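You operate a simulated robot arm through the tools that you are given. There is no shell and no other tool. Be economical: measure what you need, move in short steps, check, and stop when the job is done.

The job below is to be done with a simulated two-armed robot. You get a single attempt, and the scene is never put back.

TASK
Pick up the bottle marked "No. 72" from the top shelf of the steel stand with one hand, pass it to the other hand and put it in the inside of the grey tray on the test table. Set down upright: bottle.

Only the result counts: the job must be done as asked and must still hold three seconds after the hand-in. Knocking over, shifting, dropping, spilling or breaking anything else fails it.

THE ROBOT
Two 7-joint arms with two-finger parallel grippers on one trunk, on a base that drives. Base frame: it is fixed to the floor where the robot stands at the start and does not move with it; the origin is under the middle of the robot, x ahead of it, y to its left, z up; the surface under the hand at the start is at about z = 160. Readings come in mm, rad, newtons and seconds.
The left shoulder is at the start at [70, 130, 1129], the right one opposite. With the tool pointing down near the work surface each hand reaches from about 100 to 320 mm from the robot's upright axis, wherever it stands, measured 20 degrees to its own side. Places, roughly: inside of the grey tray on the test table (17x28 c [20, 760, 860]. Payload 1.57 kg a hand.
The tool frame of a hand sits at the grasp point between the pads (the TCP): z along the fingers, y along the line on which they close. The tips reach 30 mm beyond it. Largest opening 80 mm; finger width 17, thickness 12; the body of the gripper, 40 by 82 mm, starts 80 mm behind the TCP.
Orientation is told as [roll, pitch, yaw] about the base's x, y, z axes, in that order, counted from this pose: with the fingers straight down and closing along the base's y, the tool's x points along the base's -x, its y along +y and its z along -z.

THE INTERFACE
- The arms move only by the tool step_arm. It takes "left_series", "right_series" or both (then of equal length, played together; a hand with none holds still); each is a list of rows, each a list of 7 numbers: the turn, a rotation vector about the base's x, y, z in rad, then the shift along the base's x, y, z in mm, then the opening in per cent of the stroke, from 0 (shut) to 100 (fully open). In form: [[rx, ry, rz, tx, ty, tz, grip], ...]. A call has 1 to 8 rows; each row shifts and turns the commanded pose from where the row before left it. A row lasts 0.2 s, in which the tool goes at most 50 mm and 0.15 rad; a call with a longer step from one row to the next is refused whole, and so is a gripper value outside its range. A pose out of reach is approached as far as the arm can. The call stops where the force on the tool passes 40 N (or 10 N more than at its start, if that is more) or the arm is blocked; 0.2 s more then pass. The fingers move at their own pace (about 108 mm/s each) and stop on an object; they squeeze with about 43 N. The grip force told is the motor's: it shows also when the fingers shut on nothing. Time passes only in rows, and 0.2 s behind the last, so rows that do not move let the fingers close. It gives the time, the measured TCP pose, the force on the tool (base axes), the opening and the grip force at its end, in the units of the frame above (readings bear some noise), with the torque about the TCP (base axes, N m) and any sound that the robot's microphone picked up.
- Cameras (640 x 400 px; columns grow to the right, rows downward): "scene" is now at [100.4, 52.5, 1334.5]; the picture's right is [0.73, -0.68, 0.00], its down [-0.54, -0.58, -0.62] and it looks along [0.42, 0.45, -0.79] (base axes); focal length 214 px, centre (320, 200). "left" rides on the left gripper at [72, 7, -122] in its tool frame; the picture's right is [-0.09, 1.00, 0.00], its down [-0.84, -0.08, -0.54] and it looks along [-0.54, -0.05, 0.84] (tool axes); focal length 238 px, centre (320, 200). "right" rides on the right gripper at [72, -7, -122] in its tool frame; the picture's right is [0.09, 1.00, 0.00], its down [-0.84, 0.08, -0.54] and it looks along [-0.54, 0.05, 0.84] (tool axes); focal length 238 px, centre (320, 200).
- capture(camera): a new picture of that camera. The clock stands still meanwhile.
- slide_trunk(by): slides the trunk up (or, below 0, down) by that many mm; the arms and the scene camera ride with it, the base frame stays. It gives what a move gives, with no picture.
- base_move(legs): drives the robot by 1 to 6 legs, each [ahead, left, turn to the left] in mm, mm and rad, along the robot's own axes; the way and the turn of a leg run together, so that a leg with both is an arc; at most 1500 mm and 3.142 rad a leg. The arms and the cameras ride along, it lands a little off, and it stops where it bumps. It gives what a move gives.
- turn_head(pan, tilt): turns the head with the scene camera to pan (to the left, within 1.501 rad either way) and tilt (down, from -0.506 to 1.204), counted from straight ahead of the robot. It gives what a move gives.
- pixel_to_xyz(camera, pixels): there is no depth. For up to 12 entries [column, row, z] of the newest picture of that camera ("zoom" is the newest enlarged one), the place [x, y] in the base frame at which the ray of that pixel passes the height z, good to about 2 mm. The clock stands still meanwhile.
- zoom(camera, box): a new picture of the part [left, top, right, bottom] of that camera's present view, enlarged. The clock stands still meanwhile.
- finish_job(): hands the job in; it is judged then, once.

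Keep the steps short. Do not move on a guess: measure, check each grasp and each placing, and mend mistakes. In all there are 80 turns and 58 pictures (those below and enlarged ones count). Leave the grippers open and the arms clear of the work at the hand-in unless told otherwise, and finish with a single line.

The tools are called after "Request:" as name(argument=value, ...) on one line, values as JSON. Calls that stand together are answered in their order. step_arm: Moves the arms, as the interface text tells. Its arguments: {"type":"object","properties":{"left_series":{"type":"array"},"right_series":{"type":"array"}},"required":[]} The other tools are called the same way: slide_trunk (by) slides the trunk up or down; base_move (legs) drives the base; turn_head (pan, tilt) turns the head that bears the scene camera; capture (camera) takes a picture; pixel_to_xyz (camera, pixels) gives the place at which the rays of pixels pass given heights; zoom (camera, box) takes an enlarged picture of a part of a camera's view; finish_job () hands the job in.

At the start:

```text
time_s: 0.0
left_position: [263.2, 351.4, 1117.3]
left_tool_rot: [0.0, 0.0, -0.001]
left_contact_force: [-0.5, -0.4, -0.5]
left_wrist_torque: [0.01, -0.01, 0.0]
left_finger_gap: 80.0
left_grasp_force: 0.1
right_position: [327.8, 21.6, 1164.7]
right_tool_rot: [0.004, -0.003, -0.003]
right_contact_force: [-0.1, 0.0, 0.1]
right_wrist_torque: [0.01, 0.04, 0.01]
right_finger_gap: 80.1
right_grasp_force: 0.2
trunk travel left (down, up): [-767.0, 173.0]
robot x, y, heading: [-1.6, 2.1, 0.001]
head pan, tilt: [0.82, 0.904]
```

scene: 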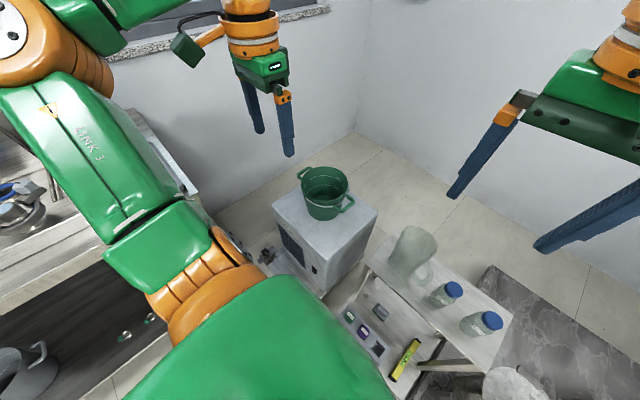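
right: 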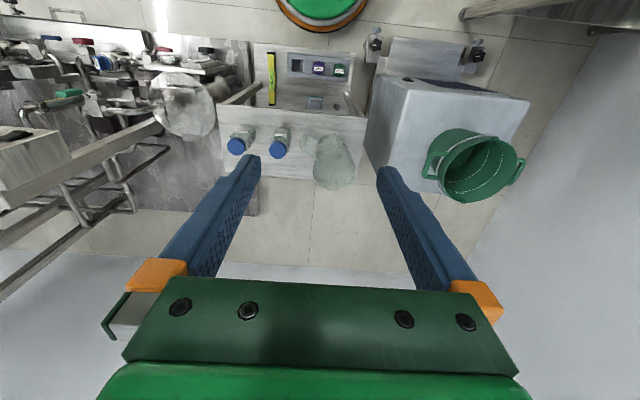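
left: 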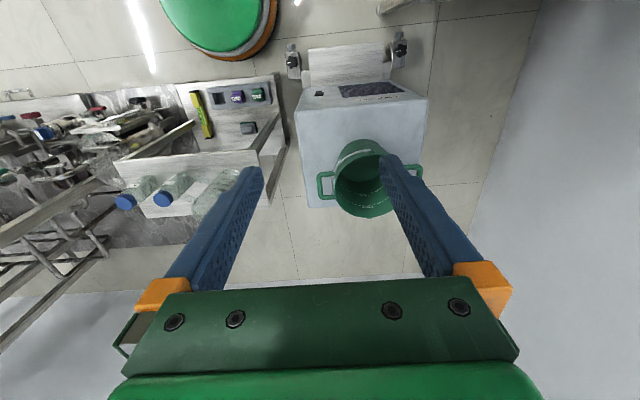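

I see two blue-capped bottles on a stand ahead. I'll enlarge that part and look for the labels.

Request:
zoom(camera="scene", box=[340, 200, 540, 400])

Request:
zoom(camera="right", box=[200, 30, 380, 200])

Request:
turn_head(pan=0.0, tilt=0.6)

Request:
capture(camera="scene")

Request:
turn_head(pan=1.5, tilt=0.6)

Request:
capture(camera="scene")

```text
2.00 times, centred on (440, 300) of scene
```

zoom: 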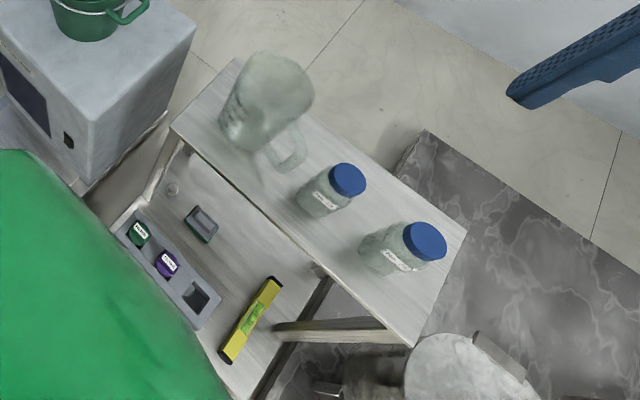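

```text
2.35 times, centred on (290, 115) of right
```

zoom: 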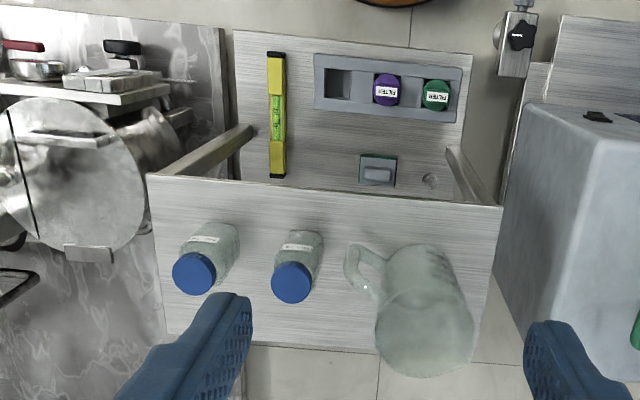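

```text
time_s: 1.1
left_position: [262.9, 351.4, 1117.8]
left_tool_rot: [0.001, 0.003, 0.0]
left_contact_force: [0.4, 0.2, 0.8]
left_wrist_torque: [0.01, 0.0, -0.03]
left_finger_gap: 80.1
left_grasp_force: 0.1
right_position: [327.5, 22.0, 1163.5]
right_tool_rot: [0.001, 0.0, -0.001]
right_contact_force: [0.0, 0.2, 0.3]
right_wrist_torque: [-0.03, 0.0, -0.04]
right_finger_gap: 80.0
right_grasp_force: 0.0
trunk travel left (down, up): [-767.0, 173.0]
robot x, y, heading: [-2.3, -0.5, -0.001]
head pan, tilt: [0.0, 0.6]
```

```text
52 pictures are left
```

scene: 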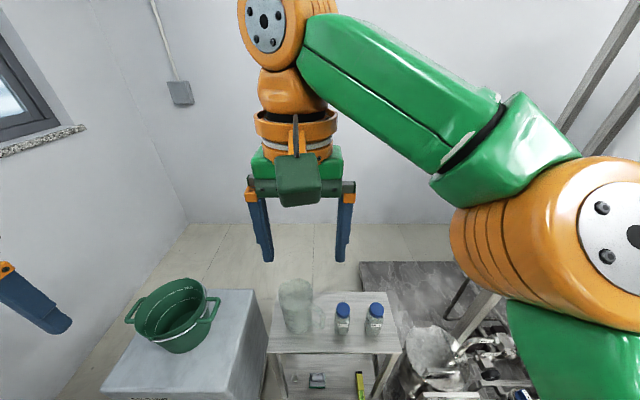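

```text
time_s: 2.8
left_position: [263.1, 351.0, 1117.3]
left_tool_rot: [0.0, 0.0, 0.003]
left_contact_force: [-0.4, 0.5, 0.0]
left_wrist_torque: [-0.01, 0.0, -0.01]
left_finger_gap: 80.1
left_grasp_force: 0.0
right_position: [327.7, 20.3, 1163.6]
right_tool_rot: [0.002, -0.001, -0.002]
right_contact_force: [-0.4, -1.0, -0.5]
right_wrist_torque: [0.01, -0.03, 0.0]
right_finger_gap: 79.9
right_grasp_force: 0.0
trunk travel left (down, up): [-767.0, 173.0]
robot x, y, heading: [0.6, 3.2, 0.002]
head pan, tilt: [1.499, 0.6]
```

```text
51 pictures are left
```

scene: 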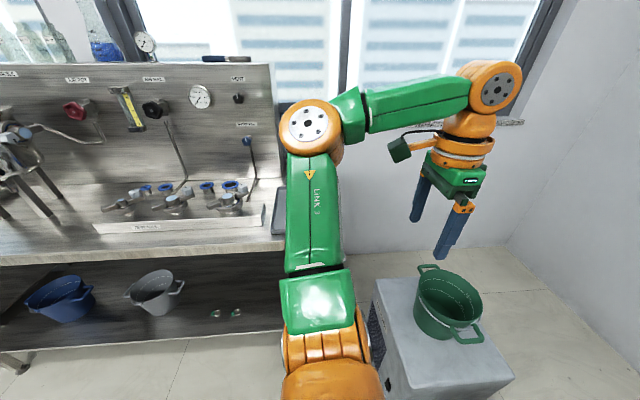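

I turn the head to the stand and zoom on the labels.

Request:
turn_head(pan=0.0, tilt=0.95)

Request:
capture(camera="scene")

Request:
zoom(camera="right", box=[220, 115, 300, 165])

```text
time_s: 4.3
left_position: [262.0, 351.1, 1117.6]
left_tool_rot: [0.001, -0.001, 0.002]
left_contact_force: [0.1, 0.7, 0.0]
left_wrist_torque: [-0.01, 0.0, 0.03]
left_finger_gap: 79.9
left_grasp_force: 0.1
right_position: [327.7, 19.0, 1165.0]
right_tool_rot: [0.004, -0.001, 0.0]
right_contact_force: [-0.1, -0.5, -0.4]
right_wrist_torque: [0.04, 0.0, -0.04]
right_finger_gap: 80.1
right_grasp_force: 0.2
trunk travel left (down, up): [-767.0, 173.0]
robot x, y, heading: [-1.2, -1.5, 0.0]
head pan, tilt: [0.0, 0.949]
```

```text
50 pictures are left
```

scene: 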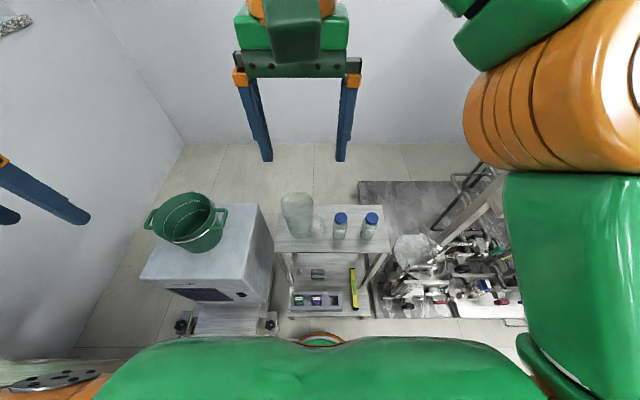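

```text
8.00 times, centred on (260, 140) of right
```

zoom: 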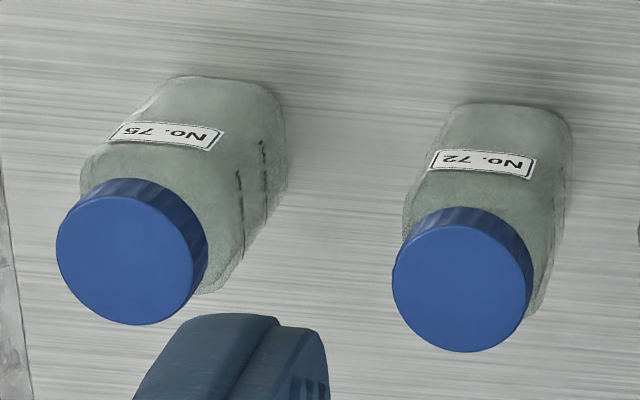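

No. 72 is the middle bottle (right camera ~ (278,150), scene ~ (340,217)), between the mug and No. 75. I triangulate its cap and the shelf.

Request:
zoom(camera="scene", box=[260, 180, 400, 268])

Request:
pixel_to_xyz(camera="right", pixels=[[277.9, 149.8, 600], [277.9, 149.8, 700], [277.9, 149.8, 500], [277.9, 149.8, 300], [277.9, 149.8, 400]])

Request:
pixel_to_xyz(camera="scene", pixels=[[341, 216, 600], [341, 216, 700], [341, 216, 500], [341, 216, 300], [341, 216, 400]])

```text
4.55 times, centred on (330, 224) of scene
```

zoom: 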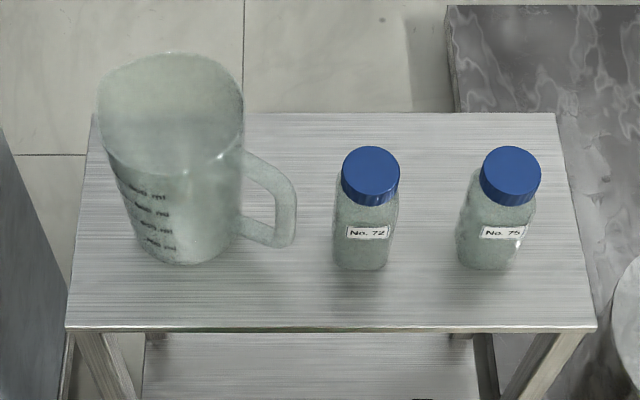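

```text
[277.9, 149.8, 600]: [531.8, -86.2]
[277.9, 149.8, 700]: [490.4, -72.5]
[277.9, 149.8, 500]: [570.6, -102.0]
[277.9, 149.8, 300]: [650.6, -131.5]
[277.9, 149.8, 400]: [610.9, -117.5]
```

```text
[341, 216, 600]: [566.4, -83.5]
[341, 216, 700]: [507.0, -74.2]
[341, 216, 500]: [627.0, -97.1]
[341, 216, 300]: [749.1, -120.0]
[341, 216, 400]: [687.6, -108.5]
```

Cap top comes out near z≈790. I check the shelf height with the near and far corners seen by both cameras, plus bottle base points.

Request:
pixel_to_xyz(camera="right", pixels=[[217, 105.3, 600], [217, 105.3, 700], [217, 105.3, 750], [366, 119, 600], [366, 119, 700]])

Request:
pixel_to_xyz(camera="scene", pixels=[[390.9, 252.5, 600], [390.9, 252.5, 700], [390.9, 252.5, 750], [274.1, 252.3, 600], [274.1, 252.3, 700]])

```text
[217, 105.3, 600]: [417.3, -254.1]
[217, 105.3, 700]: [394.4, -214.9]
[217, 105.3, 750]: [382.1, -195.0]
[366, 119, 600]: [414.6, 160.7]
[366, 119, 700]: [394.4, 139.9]
```

```text
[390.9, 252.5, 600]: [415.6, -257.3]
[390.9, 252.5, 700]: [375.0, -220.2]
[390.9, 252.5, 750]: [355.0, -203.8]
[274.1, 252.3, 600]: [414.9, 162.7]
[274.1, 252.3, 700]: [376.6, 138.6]
```

Shelf top z≈600, near edge x≈415. Now bottle base, neighbours.

Request:
pixel_to_xyz(camera="right", pixels=[[283.75, 128.1, 600], [273, 131, 600], [290.5, 131, 600], [277.9, 149.8, 760], [277.9, 149.8, 790], [237.5, 146.2, 760], [237.5, 146.2, 790], [250, 127, 600]])

Request:
pixel_to_xyz(camera="scene", pixels=[[339.2, 238.9, 600], [332.8, 237, 600], [345.6, 237.5, 600], [341.2, 216.3, 760], [341.2, 216.3, 790], [371.9, 216.3, 760], [371.9, 216.3, 790], [316.7, 232.8, 600], [289.5, 238, 600], [314.8, 221, 600], [300, 206.6, 760]])

```text
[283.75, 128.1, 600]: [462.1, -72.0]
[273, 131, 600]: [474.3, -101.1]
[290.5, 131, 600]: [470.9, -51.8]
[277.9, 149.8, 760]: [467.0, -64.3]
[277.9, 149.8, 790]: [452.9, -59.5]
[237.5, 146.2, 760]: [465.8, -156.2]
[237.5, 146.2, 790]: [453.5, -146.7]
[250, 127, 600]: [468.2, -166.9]
```

```text
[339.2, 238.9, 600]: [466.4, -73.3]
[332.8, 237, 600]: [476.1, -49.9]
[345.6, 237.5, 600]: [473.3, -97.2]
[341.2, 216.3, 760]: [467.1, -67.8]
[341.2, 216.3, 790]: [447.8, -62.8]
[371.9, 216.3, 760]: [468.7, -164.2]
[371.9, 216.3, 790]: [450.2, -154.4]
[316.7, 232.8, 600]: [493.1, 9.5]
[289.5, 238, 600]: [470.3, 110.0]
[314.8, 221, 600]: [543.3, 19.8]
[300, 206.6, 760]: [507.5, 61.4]
```

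Bottle No. 72 stands at about [489,-73], cap top about z 720, width about 48. Before I lower the trunk, I check the height of the oven and pot under the left hand, and the mug.

Request:
pixel_to_xyz(camera="left", pixels=[[303, 207, 500], [303, 207, 600], [303, 207, 700], [370, 142, 600], [370, 142, 700], [370, 142, 800]])

Request:
pixel_to_xyz(camera="scene", pixels=[[258, 205, 500], [258, 205, 600], [258, 205, 700], [187, 240, 600], [187, 240, 700], [187, 240, 800]])

```text
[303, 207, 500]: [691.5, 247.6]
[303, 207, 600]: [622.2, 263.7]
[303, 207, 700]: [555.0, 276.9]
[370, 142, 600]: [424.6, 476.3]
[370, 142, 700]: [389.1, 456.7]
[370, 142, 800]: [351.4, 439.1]
```

```text
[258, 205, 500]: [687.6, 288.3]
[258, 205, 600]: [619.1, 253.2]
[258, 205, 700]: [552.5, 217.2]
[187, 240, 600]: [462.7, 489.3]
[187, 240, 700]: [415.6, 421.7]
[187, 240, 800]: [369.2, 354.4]
```

Oven top is at ~580 and the pot starts at x≈410, so both hands are clear of it. I lower the trunk 340 mm.

Request:
slide_trunk(by=-340)

Request:
capture(camera="scene")

Request:
capture(camera="right")

```text
time_s: 7.7
left_position: [263.2, 351.6, 776.9]
left_tool_rot: [0.0, 0.0, 0.0]
left_contact_force: [-0.6, 0.0, 0.4]
left_wrist_torque: [-0.01, 0.02, -0.01]
left_finger_gap: 80.1
left_grasp_force: 0.1
right_position: [326.4, 19.2, 824.9]
right_tool_rot: [0.005, -0.001, -0.002]
right_contact_force: [1.1, 0.5, 0.1]
right_wrist_torque: [0.03, -0.01, -0.03]
right_finger_gap: 80.1
right_grasp_force: 0.0
trunk travel left (down, up): [-427.0, 513.0]
robot x, y, heading: [-0.4, 2.3, -0.005]
head pan, tilt: [0.0, 0.949]
```

```text
47 pictures are left
```

scene: 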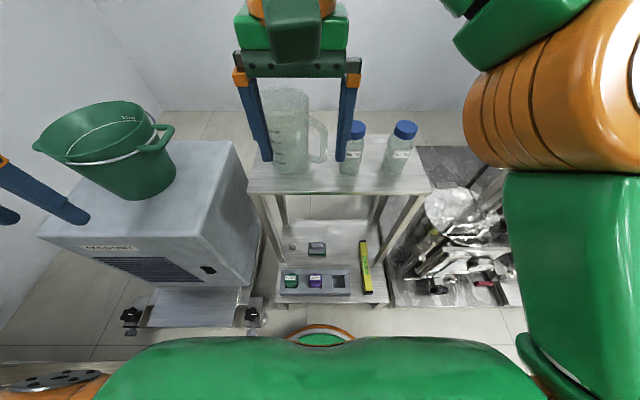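

```text
46 pictures are left
```

right: 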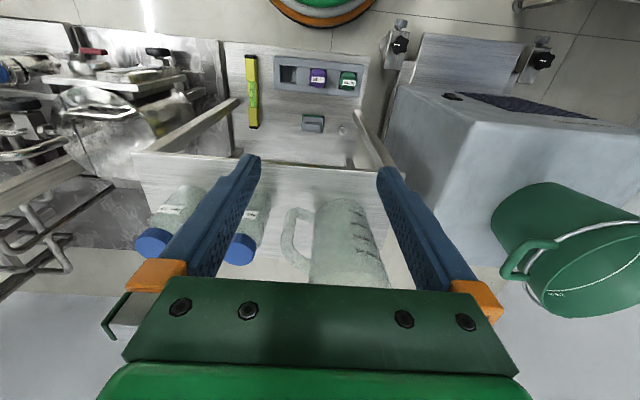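

The view is clear. I turn the right hand forward by about 64° about y, still above the bottles, and bring it in line with No. 72 (y≈-73).

Request:
step_arm(right_series=[[0, -0.14, 0, 10, -11.5, 0, 100], [0, -0.14, 0, 10, -11.5, 0, 100], [0, -0.14, 0, 10, -11.5, 0, 100], [0, -0.14, 0, 10, -11.5, 0, 100], [0, -0.14, 0, 10, -11.5, 0, 100], [0, -0.14, 0, 10, -11.5, 0, 100], [0, -0.14, 0, 10, -11.5, 0, 100], [0, -0.14, 0, 10, -11.5, 0, 100]])

Request:
capture(camera="scene")

Request:
capture(camera="right")

```text
time_s: 9.5
left_position: [263.5, 351.0, 776.7]
left_tool_rot: [-0.001, 0.001, 0.0]
left_contact_force: [-0.6, 0.3, -0.8]
left_wrist_torque: [-0.01, 0.0, -0.04]
left_finger_gap: 79.7
left_grasp_force: 0.0
right_position: [407.0, -71.2, 824.1]
right_tool_rot: [0.007, -1.124, -0.003]
right_contact_force: [-0.3, 0.7, -0.1]
right_wrist_torque: [0.01, -0.01, 0.03]
right_finger_gap: 80.0
right_grasp_force: 0.0
trunk travel left (down, up): [-427.0, 513.0]
robot x, y, heading: [0.5, 0.2, 0.001]
head pan, tilt: [0.0, 0.949]
```

```text
45 pictures are left
```

scene: 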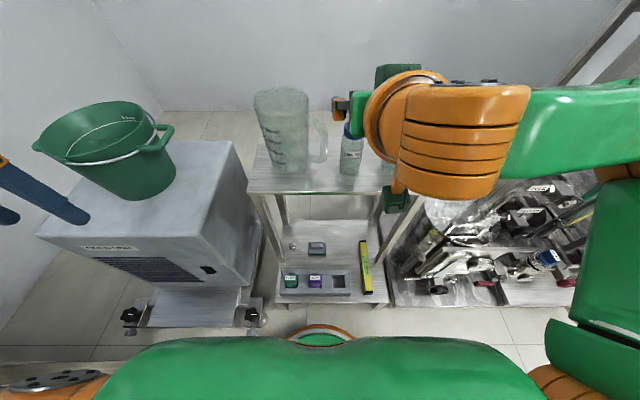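

```text
44 pictures are left
```

right: 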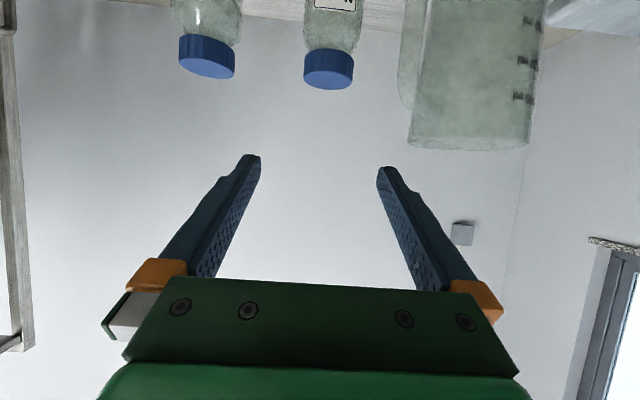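

The pose is as commanded. The right elbow hangs over equipment, so I look that way before lowering.

Request:
turn_head(pan=-0.9, tilt=0.7)

Request:
capture(camera="scene")

Request:
capture(camera="left")

```text
time_s: 10.7
left_position: [262.2, 351.8, 776.7]
left_tool_rot: [0.0, 0.001, 0.001]
left_contact_force: [0.8, -0.2, -0.8]
left_wrist_torque: [0.01, 0.0, 0.0]
left_finger_gap: 80.0
left_grasp_force: 0.0
right_position: [405.7, -70.6, 825.0]
right_tool_rot: [0.004, -1.121, 0.0]
right_contact_force: [0.6, 0.1, 0.3]
right_wrist_torque: [0.03, -0.02, 0.02]
right_finger_gap: 80.2
right_grasp_force: 0.0
trunk travel left (down, up): [-427.0, 513.0]
robot x, y, heading: [2.5, -1.4, -0.001]
head pan, tilt: [-0.901, 0.7]
```

```text
43 pictures are left
```

scene: 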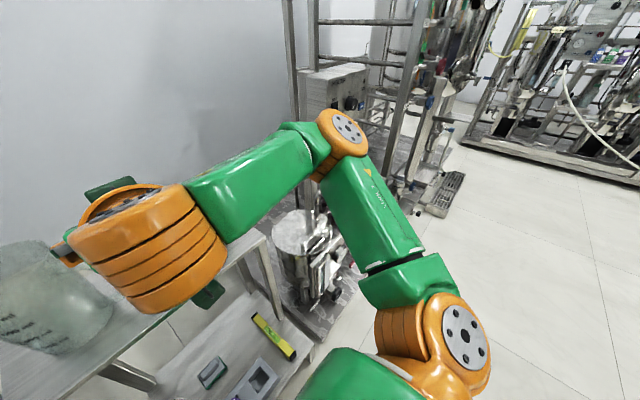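

```text
42 pictures are left
```

left: 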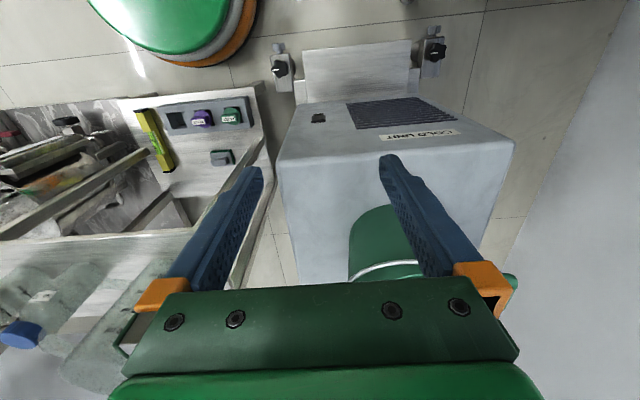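

The elbow is well clear of the frame. I lower the right hand by 135 mm first.

Request:
step_arm(right_series=[[0, 0, 0, -2, -1, -45, 100], [0, 0, 0, -2, -1, -45, 100], [0, 0, 0, -2, 0, -45, 100]])

Request:
turn_head(pan=-0.1, tilt=0.8)

Request:
capture(camera="scene")

Request:
capture(camera="right")

```text
time_s: 11.5
left_position: [263.5, 351.5, 777.4]
left_tool_rot: [0.001, 0.001, 0.002]
left_contact_force: [0.0, -0.7, 0.1]
left_wrist_torque: [-0.01, -0.01, 0.0]
left_finger_gap: 79.9
left_grasp_force: 0.1
right_position: [402.0, -74.5, 689.1]
right_tool_rot: [0.004, -1.121, -0.005]
right_contact_force: [0.1, -0.3, 0.1]
right_wrist_torque: [-0.01, 0.04, 0.01]
right_finger_gap: 80.0
right_grasp_force: 0.1
trunk travel left (down, up): [-427.0, 513.0]
robot x, y, heading: [-0.5, 1.2, 0.007]
head pan, tilt: [-0.901, 0.7]
```

```text
time_s: 12.6
left_position: [262.2, 350.9, 777.1]
left_tool_rot: [-0.001, -0.001, 0.0]
left_contact_force: [0.1, -0.2, 0.5]
left_wrist_torque: [-0.03, -0.02, 0.0]
left_finger_gap: 79.9
left_grasp_force: 0.1
right_position: [401.8, -73.8, 689.3]
right_tool_rot: [0.004, -1.122, 0.0]
right_contact_force: [0.4, 0.1, 0.0]
right_wrist_torque: [-0.03, -0.03, 0.0]
right_finger_gap: 80.3
right_grasp_force: 0.0
trunk travel left (down, up): [-427.0, 513.0]
robot x, y, heading: [-0.0, -2.8, 0.003]
head pan, tilt: [-0.099, 0.799]
```

```text
41 pictures are left
```

scene: 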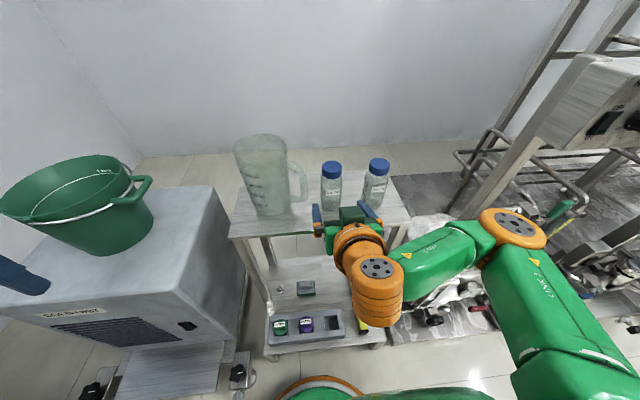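

```text
40 pictures are left
```

right: 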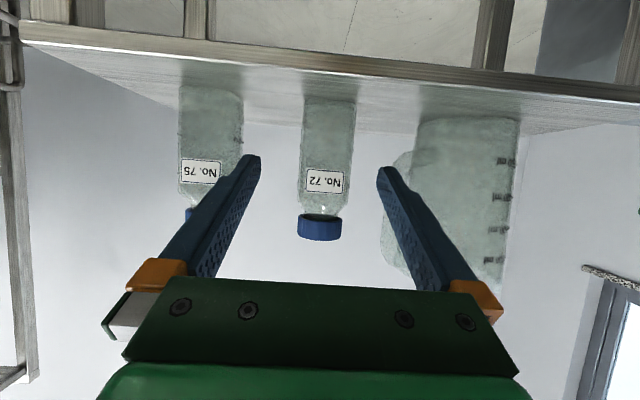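

No. 72 lies centred between the fingers (columns 298–355, fingers 250–385). I lower to z≈642 and advance part-way with the opening at 90 %.

Request:
step_arm(right_series=[[0, 0, 0, 0, 0, -24, 90], [0, 0, 0, 0, 0, -23, 90], [0, 0, 0, 20, 0, 0, 90], [0, 0, 0, 20, 0, 0, 90]])

Request:
capture(camera="right")

Request:
zoom(camera="scene", box=[220, 120, 420, 245])

```text
time_s: 13.6
left_position: [262.8, 351.7, 777.5]
left_tool_rot: [0.001, 0.001, 0.001]
left_contact_force: [-0.2, 0.5, -0.6]
left_wrist_torque: [0.03, -0.03, 0.02]
left_finger_gap: 80.0
left_grasp_force: 0.1
right_position: [439.3, -74.8, 641.8]
right_tool_rot: [0.005, -1.122, -0.002]
right_contact_force: [1.0, 0.8, 0.2]
right_wrist_torque: [-0.01, -0.02, -0.03]
right_finger_gap: 71.9
right_grasp_force: 0.2
trunk travel left (down, up): [-427.0, 513.0]
robot x, y, heading: [0.1, -1.0, -0.003]
head pan, tilt: [-0.099, 0.799]
```

```text
39 pictures are left
```

right: 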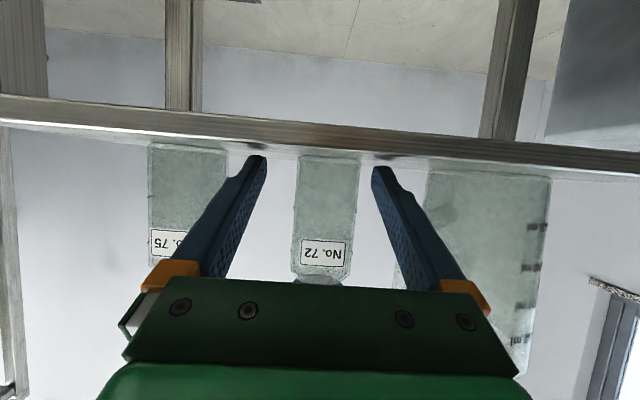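

```text
3.20 times, centred on (320, 182) of scene
```

zoom: 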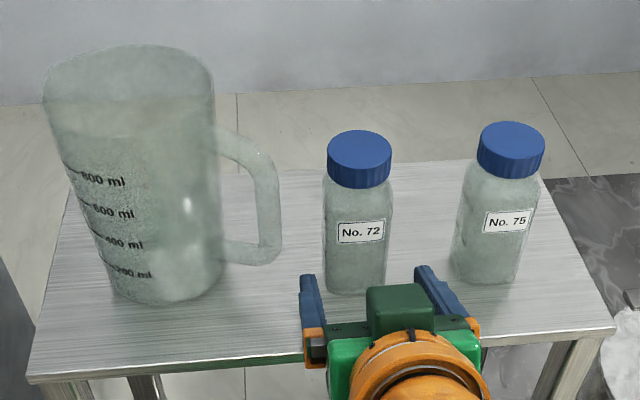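

The bottle seems a few mm to the +y side of the finger middle. I measure its base edges in both pictures.

Request:
pixel_to_xyz(camera="right", pixels=[[300, 158, 602], [360, 161, 602], [295, 225, 660], [358, 225, 660]])

Request:
pixel_to_xyz(camera="zoom", pixels=[[326, 286, 602], [387, 288, 602], [323, 190, 690], [392, 190, 690], [281, 240, 625], [359, 150, 720]])

```text
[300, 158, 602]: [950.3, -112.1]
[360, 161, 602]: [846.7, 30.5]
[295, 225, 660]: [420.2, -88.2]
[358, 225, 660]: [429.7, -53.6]
```

```text
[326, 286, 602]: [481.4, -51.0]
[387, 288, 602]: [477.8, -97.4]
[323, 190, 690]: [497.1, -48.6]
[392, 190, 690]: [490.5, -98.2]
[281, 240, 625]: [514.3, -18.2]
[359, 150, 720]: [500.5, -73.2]
```

The mug handle is at about y≈-18, so I narrow the opening to 84 % (67 mm) and advance 50 mm in small rows, keeping y.

Request:
step_arm(right_series=[[0, 0, 0, 0, 0, 0, 84], [0, 0, 0, 13, 0, 0, 84], [0, 0, 0, 13, 0, 0, 84], [0, 0, 0, 13, 0, 0, 84], [0, 0, 0, 12, 0, 0, 84]])

Request:
zoom(camera="scene", box=[220, 120, 420, 245])

Request:
capture(camera="right")

```text
time_s: 14.8
left_position: [262.8, 351.9, 777.8]
left_tool_rot: [0.0, -0.001, 0.0]
left_contact_force: [-0.5, -1.3, 0.2]
left_wrist_torque: [0.0, -0.02, -0.01]
left_finger_gap: 79.8
left_grasp_force: 0.1
right_position: [492.3, -73.0, 641.6]
right_tool_rot: [0.003, -1.122, -0.002]
right_contact_force: [-0.3, 0.2, 0.0]
right_wrist_torque: [0.0, -0.05, 0.02]
right_finger_gap: 67.2
right_grasp_force: 0.1
trunk travel left (down, up): [-427.0, 513.0]
robot x, y, heading: [0.6, 1.9, 0.0]
head pan, tilt: [-0.099, 0.799]
```

```text
3.20 times, centred on (320, 182) of scene
```

zoom: 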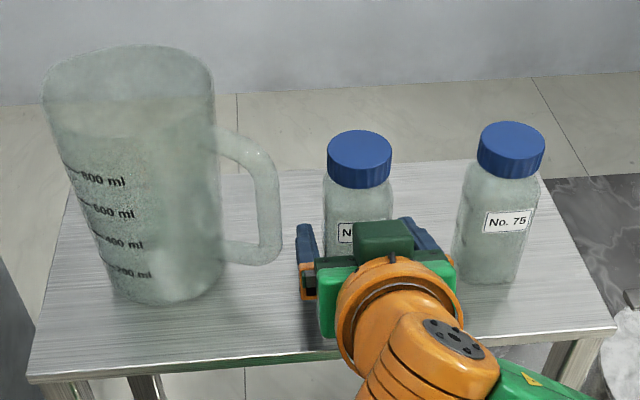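

```text
36 pictures are left
```

right: 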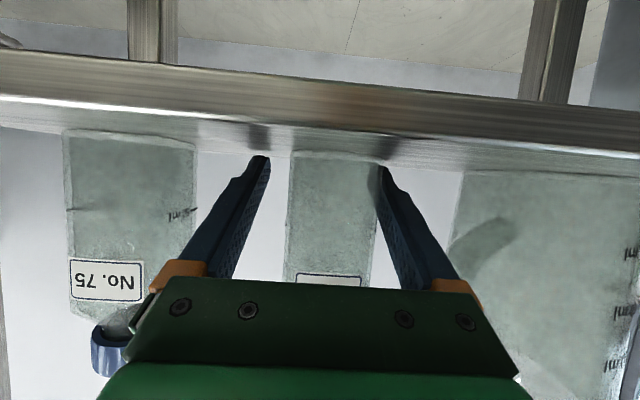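

The bottle sits about 6 mm to +y of the finger middle. I shift 4 mm while narrowing, then close.

Request:
step_arm(right_series=[[0, 0, 0, 0, 2, 0, 78], [0, 0, 0, 0, 2, 0, 74], [0, 0, 0, 0, 0, 0, 0], [0, 0, 0, 0, 0, 0, 0], [0, 0, 0, 0, 0, 0, 0]])

Request:
zoom(camera="scene", box=[220, 120, 420, 245])

```text
time_s: 16.0
left_position: [262.9, 351.9, 777.1]
left_tool_rot: [-0.001, 0.0, 0.002]
left_contact_force: [0.1, 0.4, 0.1]
left_wrist_torque: [0.0, 0.01, 0.01]
left_finger_gap: 80.1
left_grasp_force: 0.0
right_position: [491.6, -69.4, 642.7]
right_tool_rot: [0.006, -1.123, -0.002]
right_contact_force: [-0.4, -0.2, -0.1]
right_wrist_torque: [0.01, 0.0, -0.04]
right_finger_gap: 44.4
right_grasp_force: 43.0
trunk travel left (down, up): [-427.0, 513.0]
robot x, y, heading: [2.0, 1.4, 0.001]
head pan, tilt: [-0.099, 0.799]
```

```text
3.20 times, centred on (320, 182) of scene
```

zoom: 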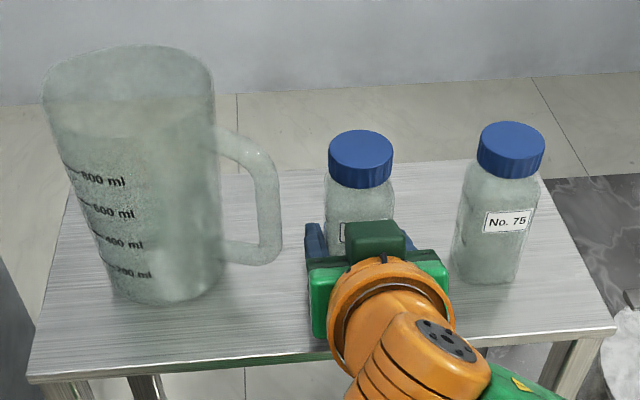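

Gripped at 44.4 mm with 43 N, and the bottle is upright. I lift it 160 mm straight up.

Request:
step_arm(right_series=[[0, 0, 0, 0, 0, 10, 0], [0, 0, 0, 0, 0, 20, 0], [0, 0, 0, 0, 0, 30, 0], [0, 0, 0, 0, 0, 35, 0], [0, 0, 0, 0, 0, 35, 0], [0, 0, 0, 0, 0, 30, 0]])

Request:
turn_head(pan=0.0, tilt=0.5)

Request:
capture(camera="scene")

```text
time_s: 17.4
left_position: [263.2, 352.9, 776.7]
left_tool_rot: [-0.001, 0.002, -0.001]
left_contact_force: [0.2, -0.4, 0.6]
left_wrist_torque: [-0.02, -0.01, -0.02]
left_finger_gap: 80.0
left_grasp_force: 0.1
right_position: [495.4, -68.2, 803.4]
right_tool_rot: [0.003, -1.122, 0.0]
right_contact_force: [0.3, 0.1, -0.4]
right_wrist_torque: [-0.01, 0.01, 0.0]
right_finger_gap: 44.4
right_grasp_force: 42.8
trunk travel left (down, up): [-427.0, 513.0]
robot x, y, heading: [0.3, 0.8, 0.002]
head pan, tilt: [-0.099, 0.799]
```

```text
time_s: 18.2
left_position: [262.7, 352.0, 777.0]
left_tool_rot: [0.002, 0.0, 0.002]
left_contact_force: [-0.2, 0.7, -0.7]
left_wrist_torque: [0.01, -0.01, -0.01]
left_finger_gap: 79.8
left_grasp_force: 0.1
right_position: [494.3, -69.4, 801.8]
right_tool_rot: [0.005, -1.123, -0.002]
right_contact_force: [-0.2, -0.8, -0.8]
right_wrist_torque: [0.0, -0.03, -0.01]
right_finger_gap: 44.4
right_grasp_force: 43.1
trunk travel left (down, up): [-427.0, 513.0]
robot x, y, heading: [1.2, 1.2, 0.0]
head pan, tilt: [0.0, 0.499]
```

```text
34 pictures are left
```

scene: 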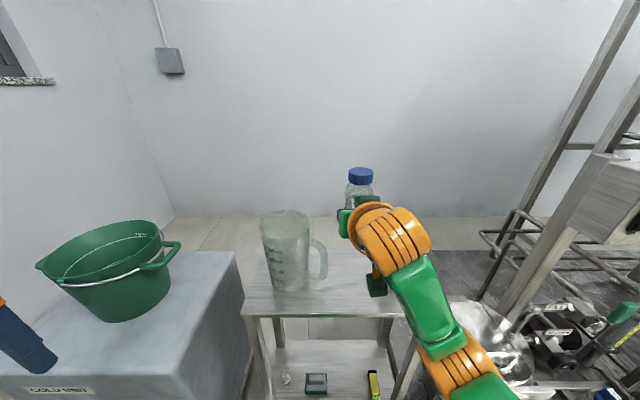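

The bottle is held firmly. I raise the trunk 200 mm to make free space for the hand-over.

Request:
slide_trunk(by=200)

Request:
step_arm(right_series=[[0, 0, 0, -16, 15, 0, 0], [0, 0, 0, -16, 15, 0, 0], [0, 0, 0, -16, 15, 0, 0], [0, 0, 0, -16, 15, 0, 0], [0, 0, 0, -16, 15, 0, 0], [0, 0, 0, -15, 14, 0, 0]], left_series=[[0, 0, 0, 10, -20, 35, 100], [0, 0, 0, 10, -20, 35, 100], [0, 0, 0, 10, -20, 35, 100], [0, 0, 0, 10, -20, 35, 100], [0, 0, 0, 10, -20, 30, 100], [0, 0, 0, 10, -20, 30, 100]])

Request:
capture(camera="scene")

Request:
capture(camera="left")

```text
time_s: 20.4
left_position: [262.4, 351.3, 976.0]
left_tool_rot: [0.0, 0.0, 0.002]
left_contact_force: [0.7, 0.1, -1.0]
left_wrist_torque: [-0.02, -0.01, -0.01]
left_finger_gap: 80.0
left_grasp_force: 0.2
right_position: [495.0, -68.8, 1002.0]
right_tool_rot: [0.005, -1.122, -0.001]
right_contact_force: [0.3, -0.6, -1.4]
right_wrist_torque: [-0.01, -0.03, -0.03]
right_finger_gap: 44.6
right_grasp_force: 42.8
trunk travel left (down, up): [-627.0, 313.0]
robot x, y, heading: [-4.9, 1.0, -0.002]
head pan, tilt: [0.0, 0.499]
```

```text
time_s: 21.8
left_position: [294.3, 231.7, 1063.5]
left_tool_rot: [0.0, -0.002, 0.002]
left_contact_force: [-0.2, 0.2, -0.6]
left_wrist_torque: [0.01, 0.02, -0.01]
left_finger_gap: 80.2
left_grasp_force: 0.1
left hand out of reach, approached as far as the arm can: row 3, 4, 5, 6
right_position: [438.4, 19.5, 977.8]
right_tool_rot: [0.008, -1.124, -0.004]
right_contact_force: [-0.5, 0.8, -0.6]
right_wrist_torque: [-0.02, -0.01, -0.02]
right_finger_gap: 44.2
right_grasp_force: 42.8
right hand out of reach, approached as far as the arm can: row 3, 4, 5, 6
trunk travel left (down, up): [-627.0, 313.0]
robot x, y, heading: [2.0, 2.9, -0.001]
head pan, tilt: [0.0, 0.499]
```

```text
33 pictures are left
```

scene: 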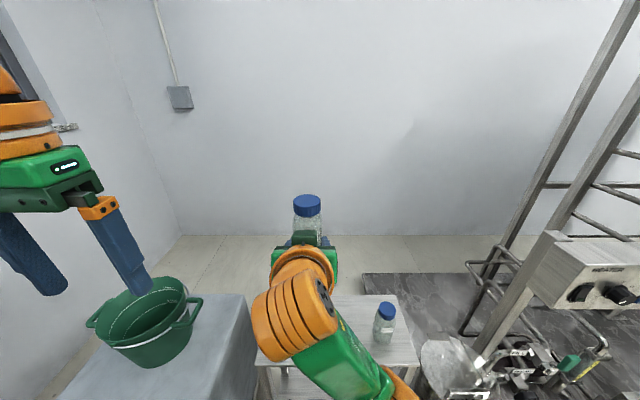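

```text
32 pictures are left
```

left: 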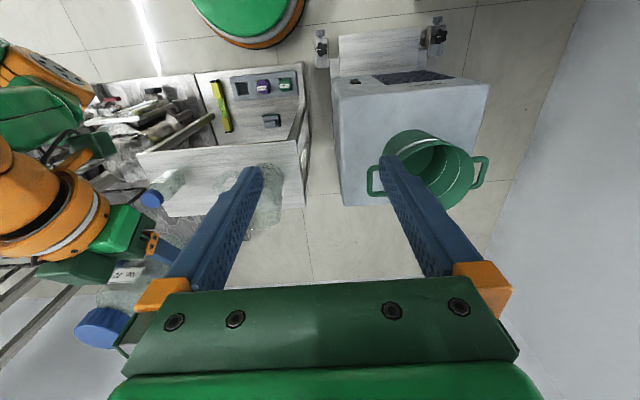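

Both hands are near their limits at this height, with the right hand crossing the body. I turn the right hand to point left (yaw +90°), coming from the right side, and lower it so the bottle stands where the left hand can take it from above.

Request:
step_arm(right_series=[[0, 0, 0.15, -5, 0, -13, 0], [0, 0, 0.15, -5, 0, -13, 0], [0, 0, 0.15, -5, 0, -13, 0], [0, 0, 0.15, -5, 0, -13, 0], [0, 0, 0.15, -5, 0, -13, 0], [0, 0, 0.15, -5, 0, -13, 0], [0, 0, 0.15, -5, 0, -13, 0], [0, 0, 0.15, -5, 0, -13, 0]])

Request:
step_arm(right_series=[[0, 0, 0.123, -5, 0, -6, 0], [0, 0, 0.123, -5, 0, -6, 0], [0, 0, 0.123, -5, 0, -6, 0]])

Request:
capture(camera="scene")

```text
time_s: 23.6
left_position: [294.5, 231.7, 1063.6]
left_tool_rot: [0.0, 0.0, 0.0]
left_contact_force: [0.3, -0.4, 0.0]
left_wrist_torque: [-0.02, 0.01, 0.02]
left_finger_gap: 79.9
left_grasp_force: 0.0
right_position: [396.6, 19.8, 872.9]
right_tool_rot: [0.004, -1.123, 1.2]
right_contact_force: [0.6, 0.3, -0.4]
right_wrist_torque: [0.01, 0.02, -0.04]
right_finger_gap: 38.1
right_grasp_force: 43.3
trunk travel left (down, up): [-627.0, 313.0]
robot x, y, heading: [2.5, -1.6, -0.002]
head pan, tilt: [0.0, 0.499]
```

```text
time_s: 24.4
left_position: [295.5, 231.2, 1063.7]
left_tool_rot: [-0.003, 0.0, 0.0]
left_contact_force: [-0.3, -0.4, 0.1]
left_wrist_torque: [0.04, 0.02, 0.01]
left_finger_gap: 80.1
left_grasp_force: 0.1
right_position: [381.6, 18.0, 856.1]
right_tool_rot: [0.003, -1.123, 1.569]
right_contact_force: [-0.2, 0.4, 0.0]
right_wrist_torque: [-0.02, 0.0, 0.01]
right_finger_gap: 38.1
right_grasp_force: 43.4
trunk travel left (down, up): [-627.0, 313.0]
robot x, y, heading: [0.1, 2.0, 0.001]
head pan, tilt: [0.0, 0.499]
```

```text
31 pictures are left
```

scene: 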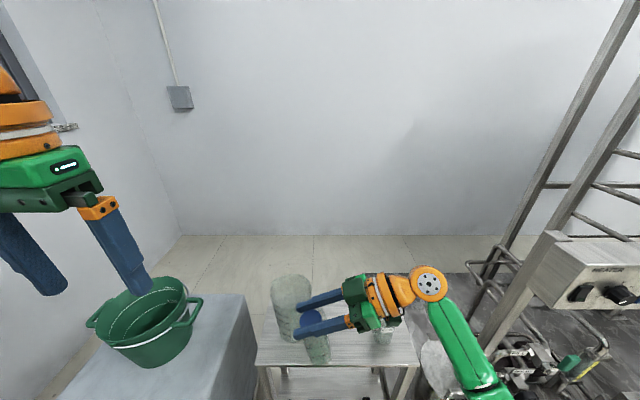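

The gap changed from 44.4 to 38.1, so the bottle moved in the grip. I look closely before anything else.

Request:
turn_head(pan=0.0, tilt=0.8)

Request:
zoom(camera="scene", box=[220, 150, 460, 300])

Request:
capture(camera="right")

Request:
capture(camera="left")

```text
time_s: 25.2
left_position: [295.7, 232.3, 1062.8]
left_tool_rot: [-0.001, -0.001, 0.002]
left_contact_force: [0.0, 0.7, -0.4]
left_wrist_torque: [0.0, -0.02, 0.0]
left_finger_gap: 80.2
left_grasp_force: 0.1
right_position: [380.3, 18.6, 857.0]
right_tool_rot: [0.005, -1.122, 1.567]
right_contact_force: [0.4, 1.0, -1.0]
right_wrist_torque: [0.0, 0.01, -0.01]
right_finger_gap: 38.3
right_grasp_force: 42.6
trunk travel left (down, up): [-627.0, 313.0]
robot x, y, heading: [-5.8, 0.7, -0.002]
head pan, tilt: [0.0, 0.799]
```

```text
2.67 times, centred on (340, 225) of scene
```

zoom: 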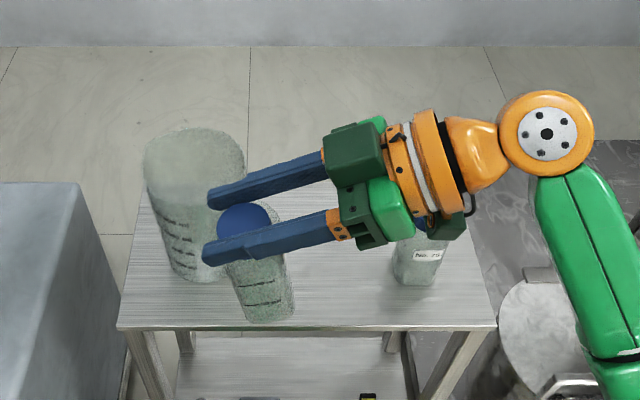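

```text
29 pictures are left
```

right: 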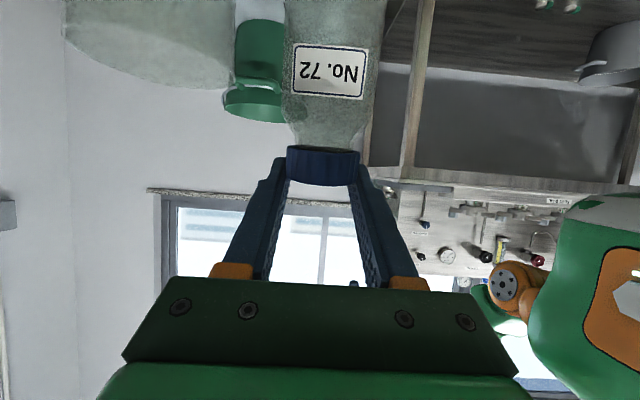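

```text
28 pictures are left
```

left: 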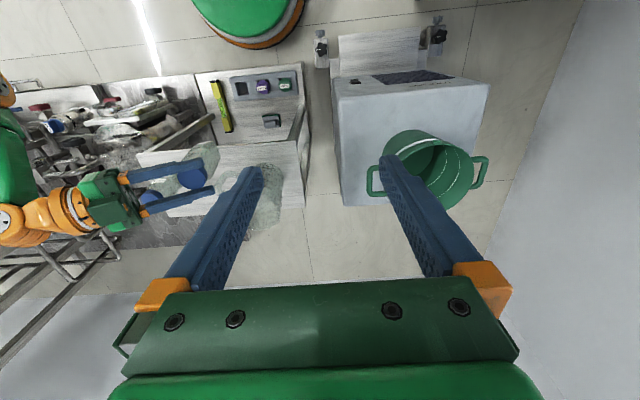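

The bottle has crept down in the grip and now hangs by the cap. I make one short row with the left hand towards it and compare the right picture, to see whether the cap still creeps (cap now at rows 145–185).

Request:
step_arm(left_series=[[0, 0, 0, 18, -40, -20, 100]])

Request:
capture(camera="right")

```text
time_s: 25.6
left_position: [312.2, 191.1, 1043.2]
left_tool_rot: [-0.001, 0.001, -0.002]
left_contact_force: [0.1, -1.1, -0.5]
left_wrist_torque: [0.0, 0.0, 0.0]
left_finger_gap: 80.1
left_grasp_force: 0.1
right_position: [381.7, 17.8, 855.5]
right_tool_rot: [0.009, -1.125, 1.562]
right_contact_force: [0.9, 0.2, -0.5]
right_wrist_torque: [0.02, 0.02, -0.01]
right_finger_gap: 38.3
right_grasp_force: 43.7
trunk travel left (down, up): [-627.0, 313.0]
robot x, y, heading: [0.8, 0.8, -0.002]
head pan, tilt: [0.0, 0.799]
```

```text
27 pictures are left
```

right: 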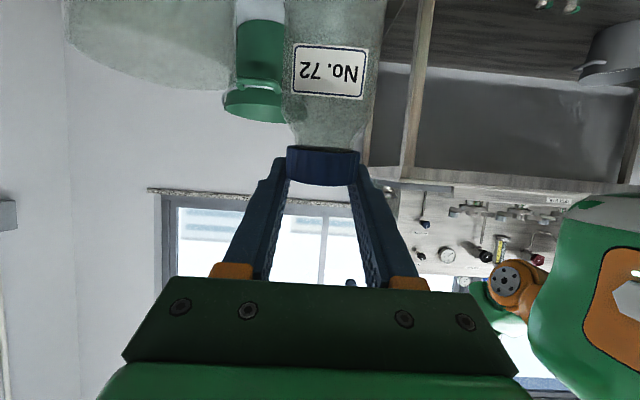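

The picture is unchanged: the cap holds without creeping; only the glass was slippery. So the left hand must also take the cap, from above, closing along y between the right fingers. I bring the left hand above the bottle at z≈930.

Request:
step_arm(left_series=[[0, 0, 0, 14, -34, -20, 100], [0, 0, 0, 14, -34, -22, 100], [0, 0, 0, 14, -34, -22, 100], [0, 0, 0, 14, -34, -22, 100], [0, 0, 0, 13, -34, -22, 100]])

Request:
capture(camera="left")

Request:
capture(camera="scene")

```text
time_s: 26.8
left_position: [338.3, 114.8, 932.9]
left_tool_rot: [-0.001, 0.001, 0.0]
left_contact_force: [-0.1, 1.2, 0.8]
left_wrist_torque: [0.0, 0.02, 0.05]
left_finger_gap: 80.2
left_grasp_force: 0.2
left hand out of reach, approached as far as the arm can: row 2, 3, 4, 5
right_position: [381.6, 17.9, 854.9]
right_tool_rot: [0.006, -1.122, 1.566]
right_contact_force: [0.4, 0.6, -0.8]
right_wrist_torque: [0.01, 0.01, -0.01]
right_finger_gap: 38.3
right_grasp_force: 42.6
trunk travel left (down, up): [-627.0, 313.0]
robot x, y, heading: [-1.6, -0.8, 0.002]
head pan, tilt: [0.0, 0.799]
```

```text
26 pictures are left
```

left: 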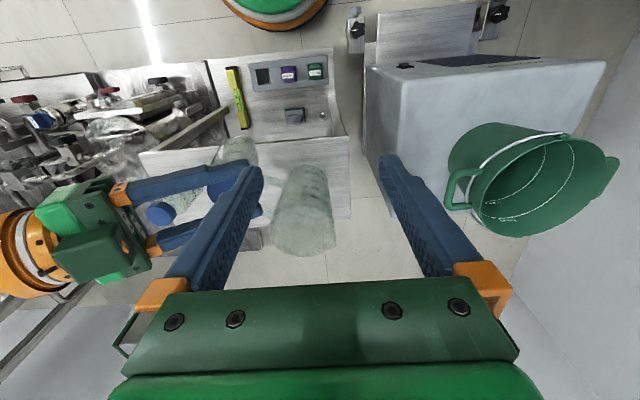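

```text
25 pictures are left
```

scene: 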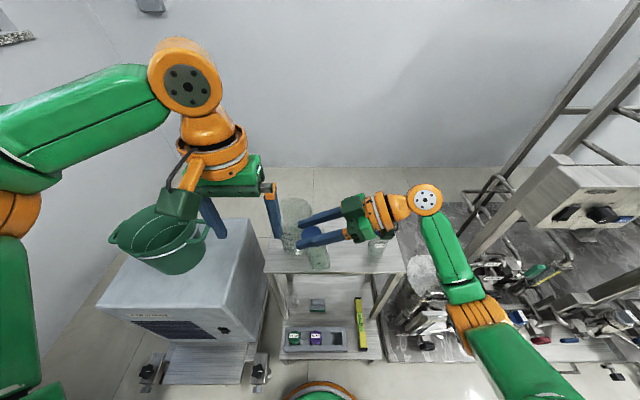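

The left hand cannot cross further than about [338,115]. I bring the bottle under it instead with the right hand, gently and 30 mm lower, with the left narrowed to 75 %.

Request:
step_arm(right_series=[[0, 0, 0, -3, 4, -8, 0], [0, 0, 0, -6, 12, -8, 0], [0, 0, 0, -8, 15, -7, 0], [0, 0, 0, -8, 15, -7, 0], [0, 0, 0, -8, 16, 0, 0], [0, 0, 0, -8, 16, 0, 0], [0, 0, 0, -4, 10, 0, 0]], left_series=[[0, 0, 0, 0, 0, 0, 75], [0, 0, 0, 0, 0, 0, 75], [0, 0, 0, 0, 0, 0, 75], [0, 0, 0, 0, 0, 0, 75], [0, 0, 0, 0, 0, 0, 75], [0, 0, 0, 0, 0, 0, 75], [0, 0, 0, 0, 0, 0, 75]])

Request:
capture(camera="left")

Request:
capture(camera="right")

```text
time_s: 28.4
left_position: [337.1, 114.7, 933.8]
left_tool_rot: [-0.001, 0.001, 0.003]
left_contact_force: [-0.1, -1.0, -0.2]
left_wrist_torque: [0.02, 0.03, 0.01]
left_finger_gap: 59.9
left_grasp_force: 0.1
right_position: [337.1, 106.9, 825.1]
right_tool_rot: [0.004, -1.122, 1.567]
right_contact_force: [0.2, -0.7, -0.7]
right_wrist_torque: [0.0, 0.02, 0.01]
right_finger_gap: 38.1
right_grasp_force: 42.2
trunk travel left (down, up): [-627.0, 313.0]
robot x, y, heading: [-0.8, 3.1, -0.003]
head pan, tilt: [0.0, 0.799]
```

```text
24 pictures are left
```

left: 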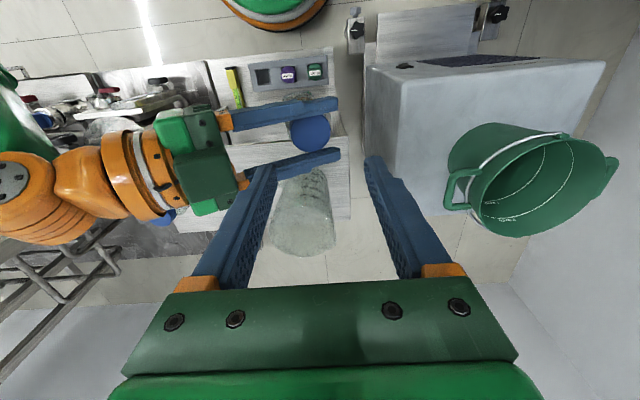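

```text
23 pictures are left
```

right: 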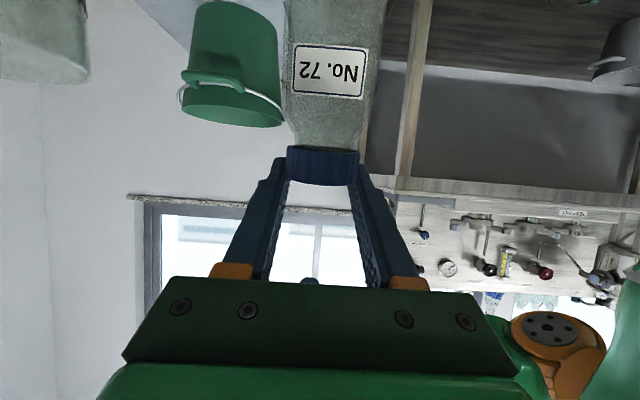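

The cap is steady in the grip. I locate the cap top (left picture ~ (311,131)) and the finger points.

Request:
zoom(camera="left", box=[220, 80, 380, 180])

Request:
pixel_to_xyz(camera="left", pixels=[[311, 131, 820], [311, 131, 810], [291, 131, 815], [331, 131, 815], [311, 116, 815], [311, 150, 815]])

```text
4.00 times, centred on (300, 130) of left
```

zoom: 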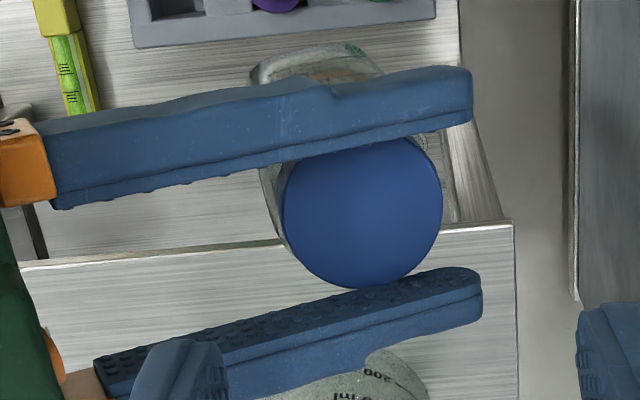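

```text
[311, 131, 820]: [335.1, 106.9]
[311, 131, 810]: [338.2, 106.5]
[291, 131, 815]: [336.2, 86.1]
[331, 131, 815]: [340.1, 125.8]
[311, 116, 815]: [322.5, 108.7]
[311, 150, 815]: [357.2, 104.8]
```

Cap centre ≈ [337.5,107], top z≈819, diameter 40. I lower the left to z≈875 and centre it.

Request:
step_arm(left_series=[[0, 0, 0, 0, 0, -30, 75], [0, 0, 0, 0, -4, -28, 75], [0, 0, 0, 0, -4, 0, 75], [0, 0, 0, 0, 0, 0, 75]])

Request:
capture(camera="left")

```text
time_s: 29.4
left_position: [337.3, 106.1, 876.4]
left_tool_rot: [-0.001, -0.001, 0.002]
left_contact_force: [-0.3, 0.2, -0.1]
left_wrist_torque: [0.0, 0.0, -0.01]
left_finger_gap: 60.1
left_grasp_force: 0.1
right_position: [338.0, 106.8, 827.5]
right_tool_rot: [0.005, -1.121, 1.568]
right_contact_force: [0.1, 0.1, -0.3]
right_wrist_torque: [-0.01, 0.01, 0.01]
right_finger_gap: 38.2
right_grasp_force: 42.8
trunk travel left (down, up): [-627.0, 313.0]
robot x, y, heading: [0.2, -1.3, -0.001]
head pan, tilt: [0.0, 0.799]
```

```text
21 pictures are left
```

left: 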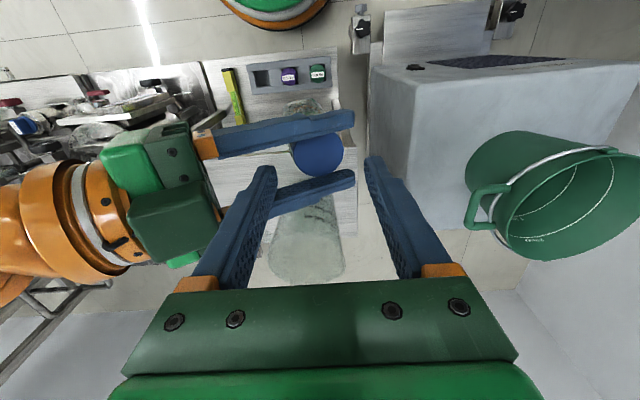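

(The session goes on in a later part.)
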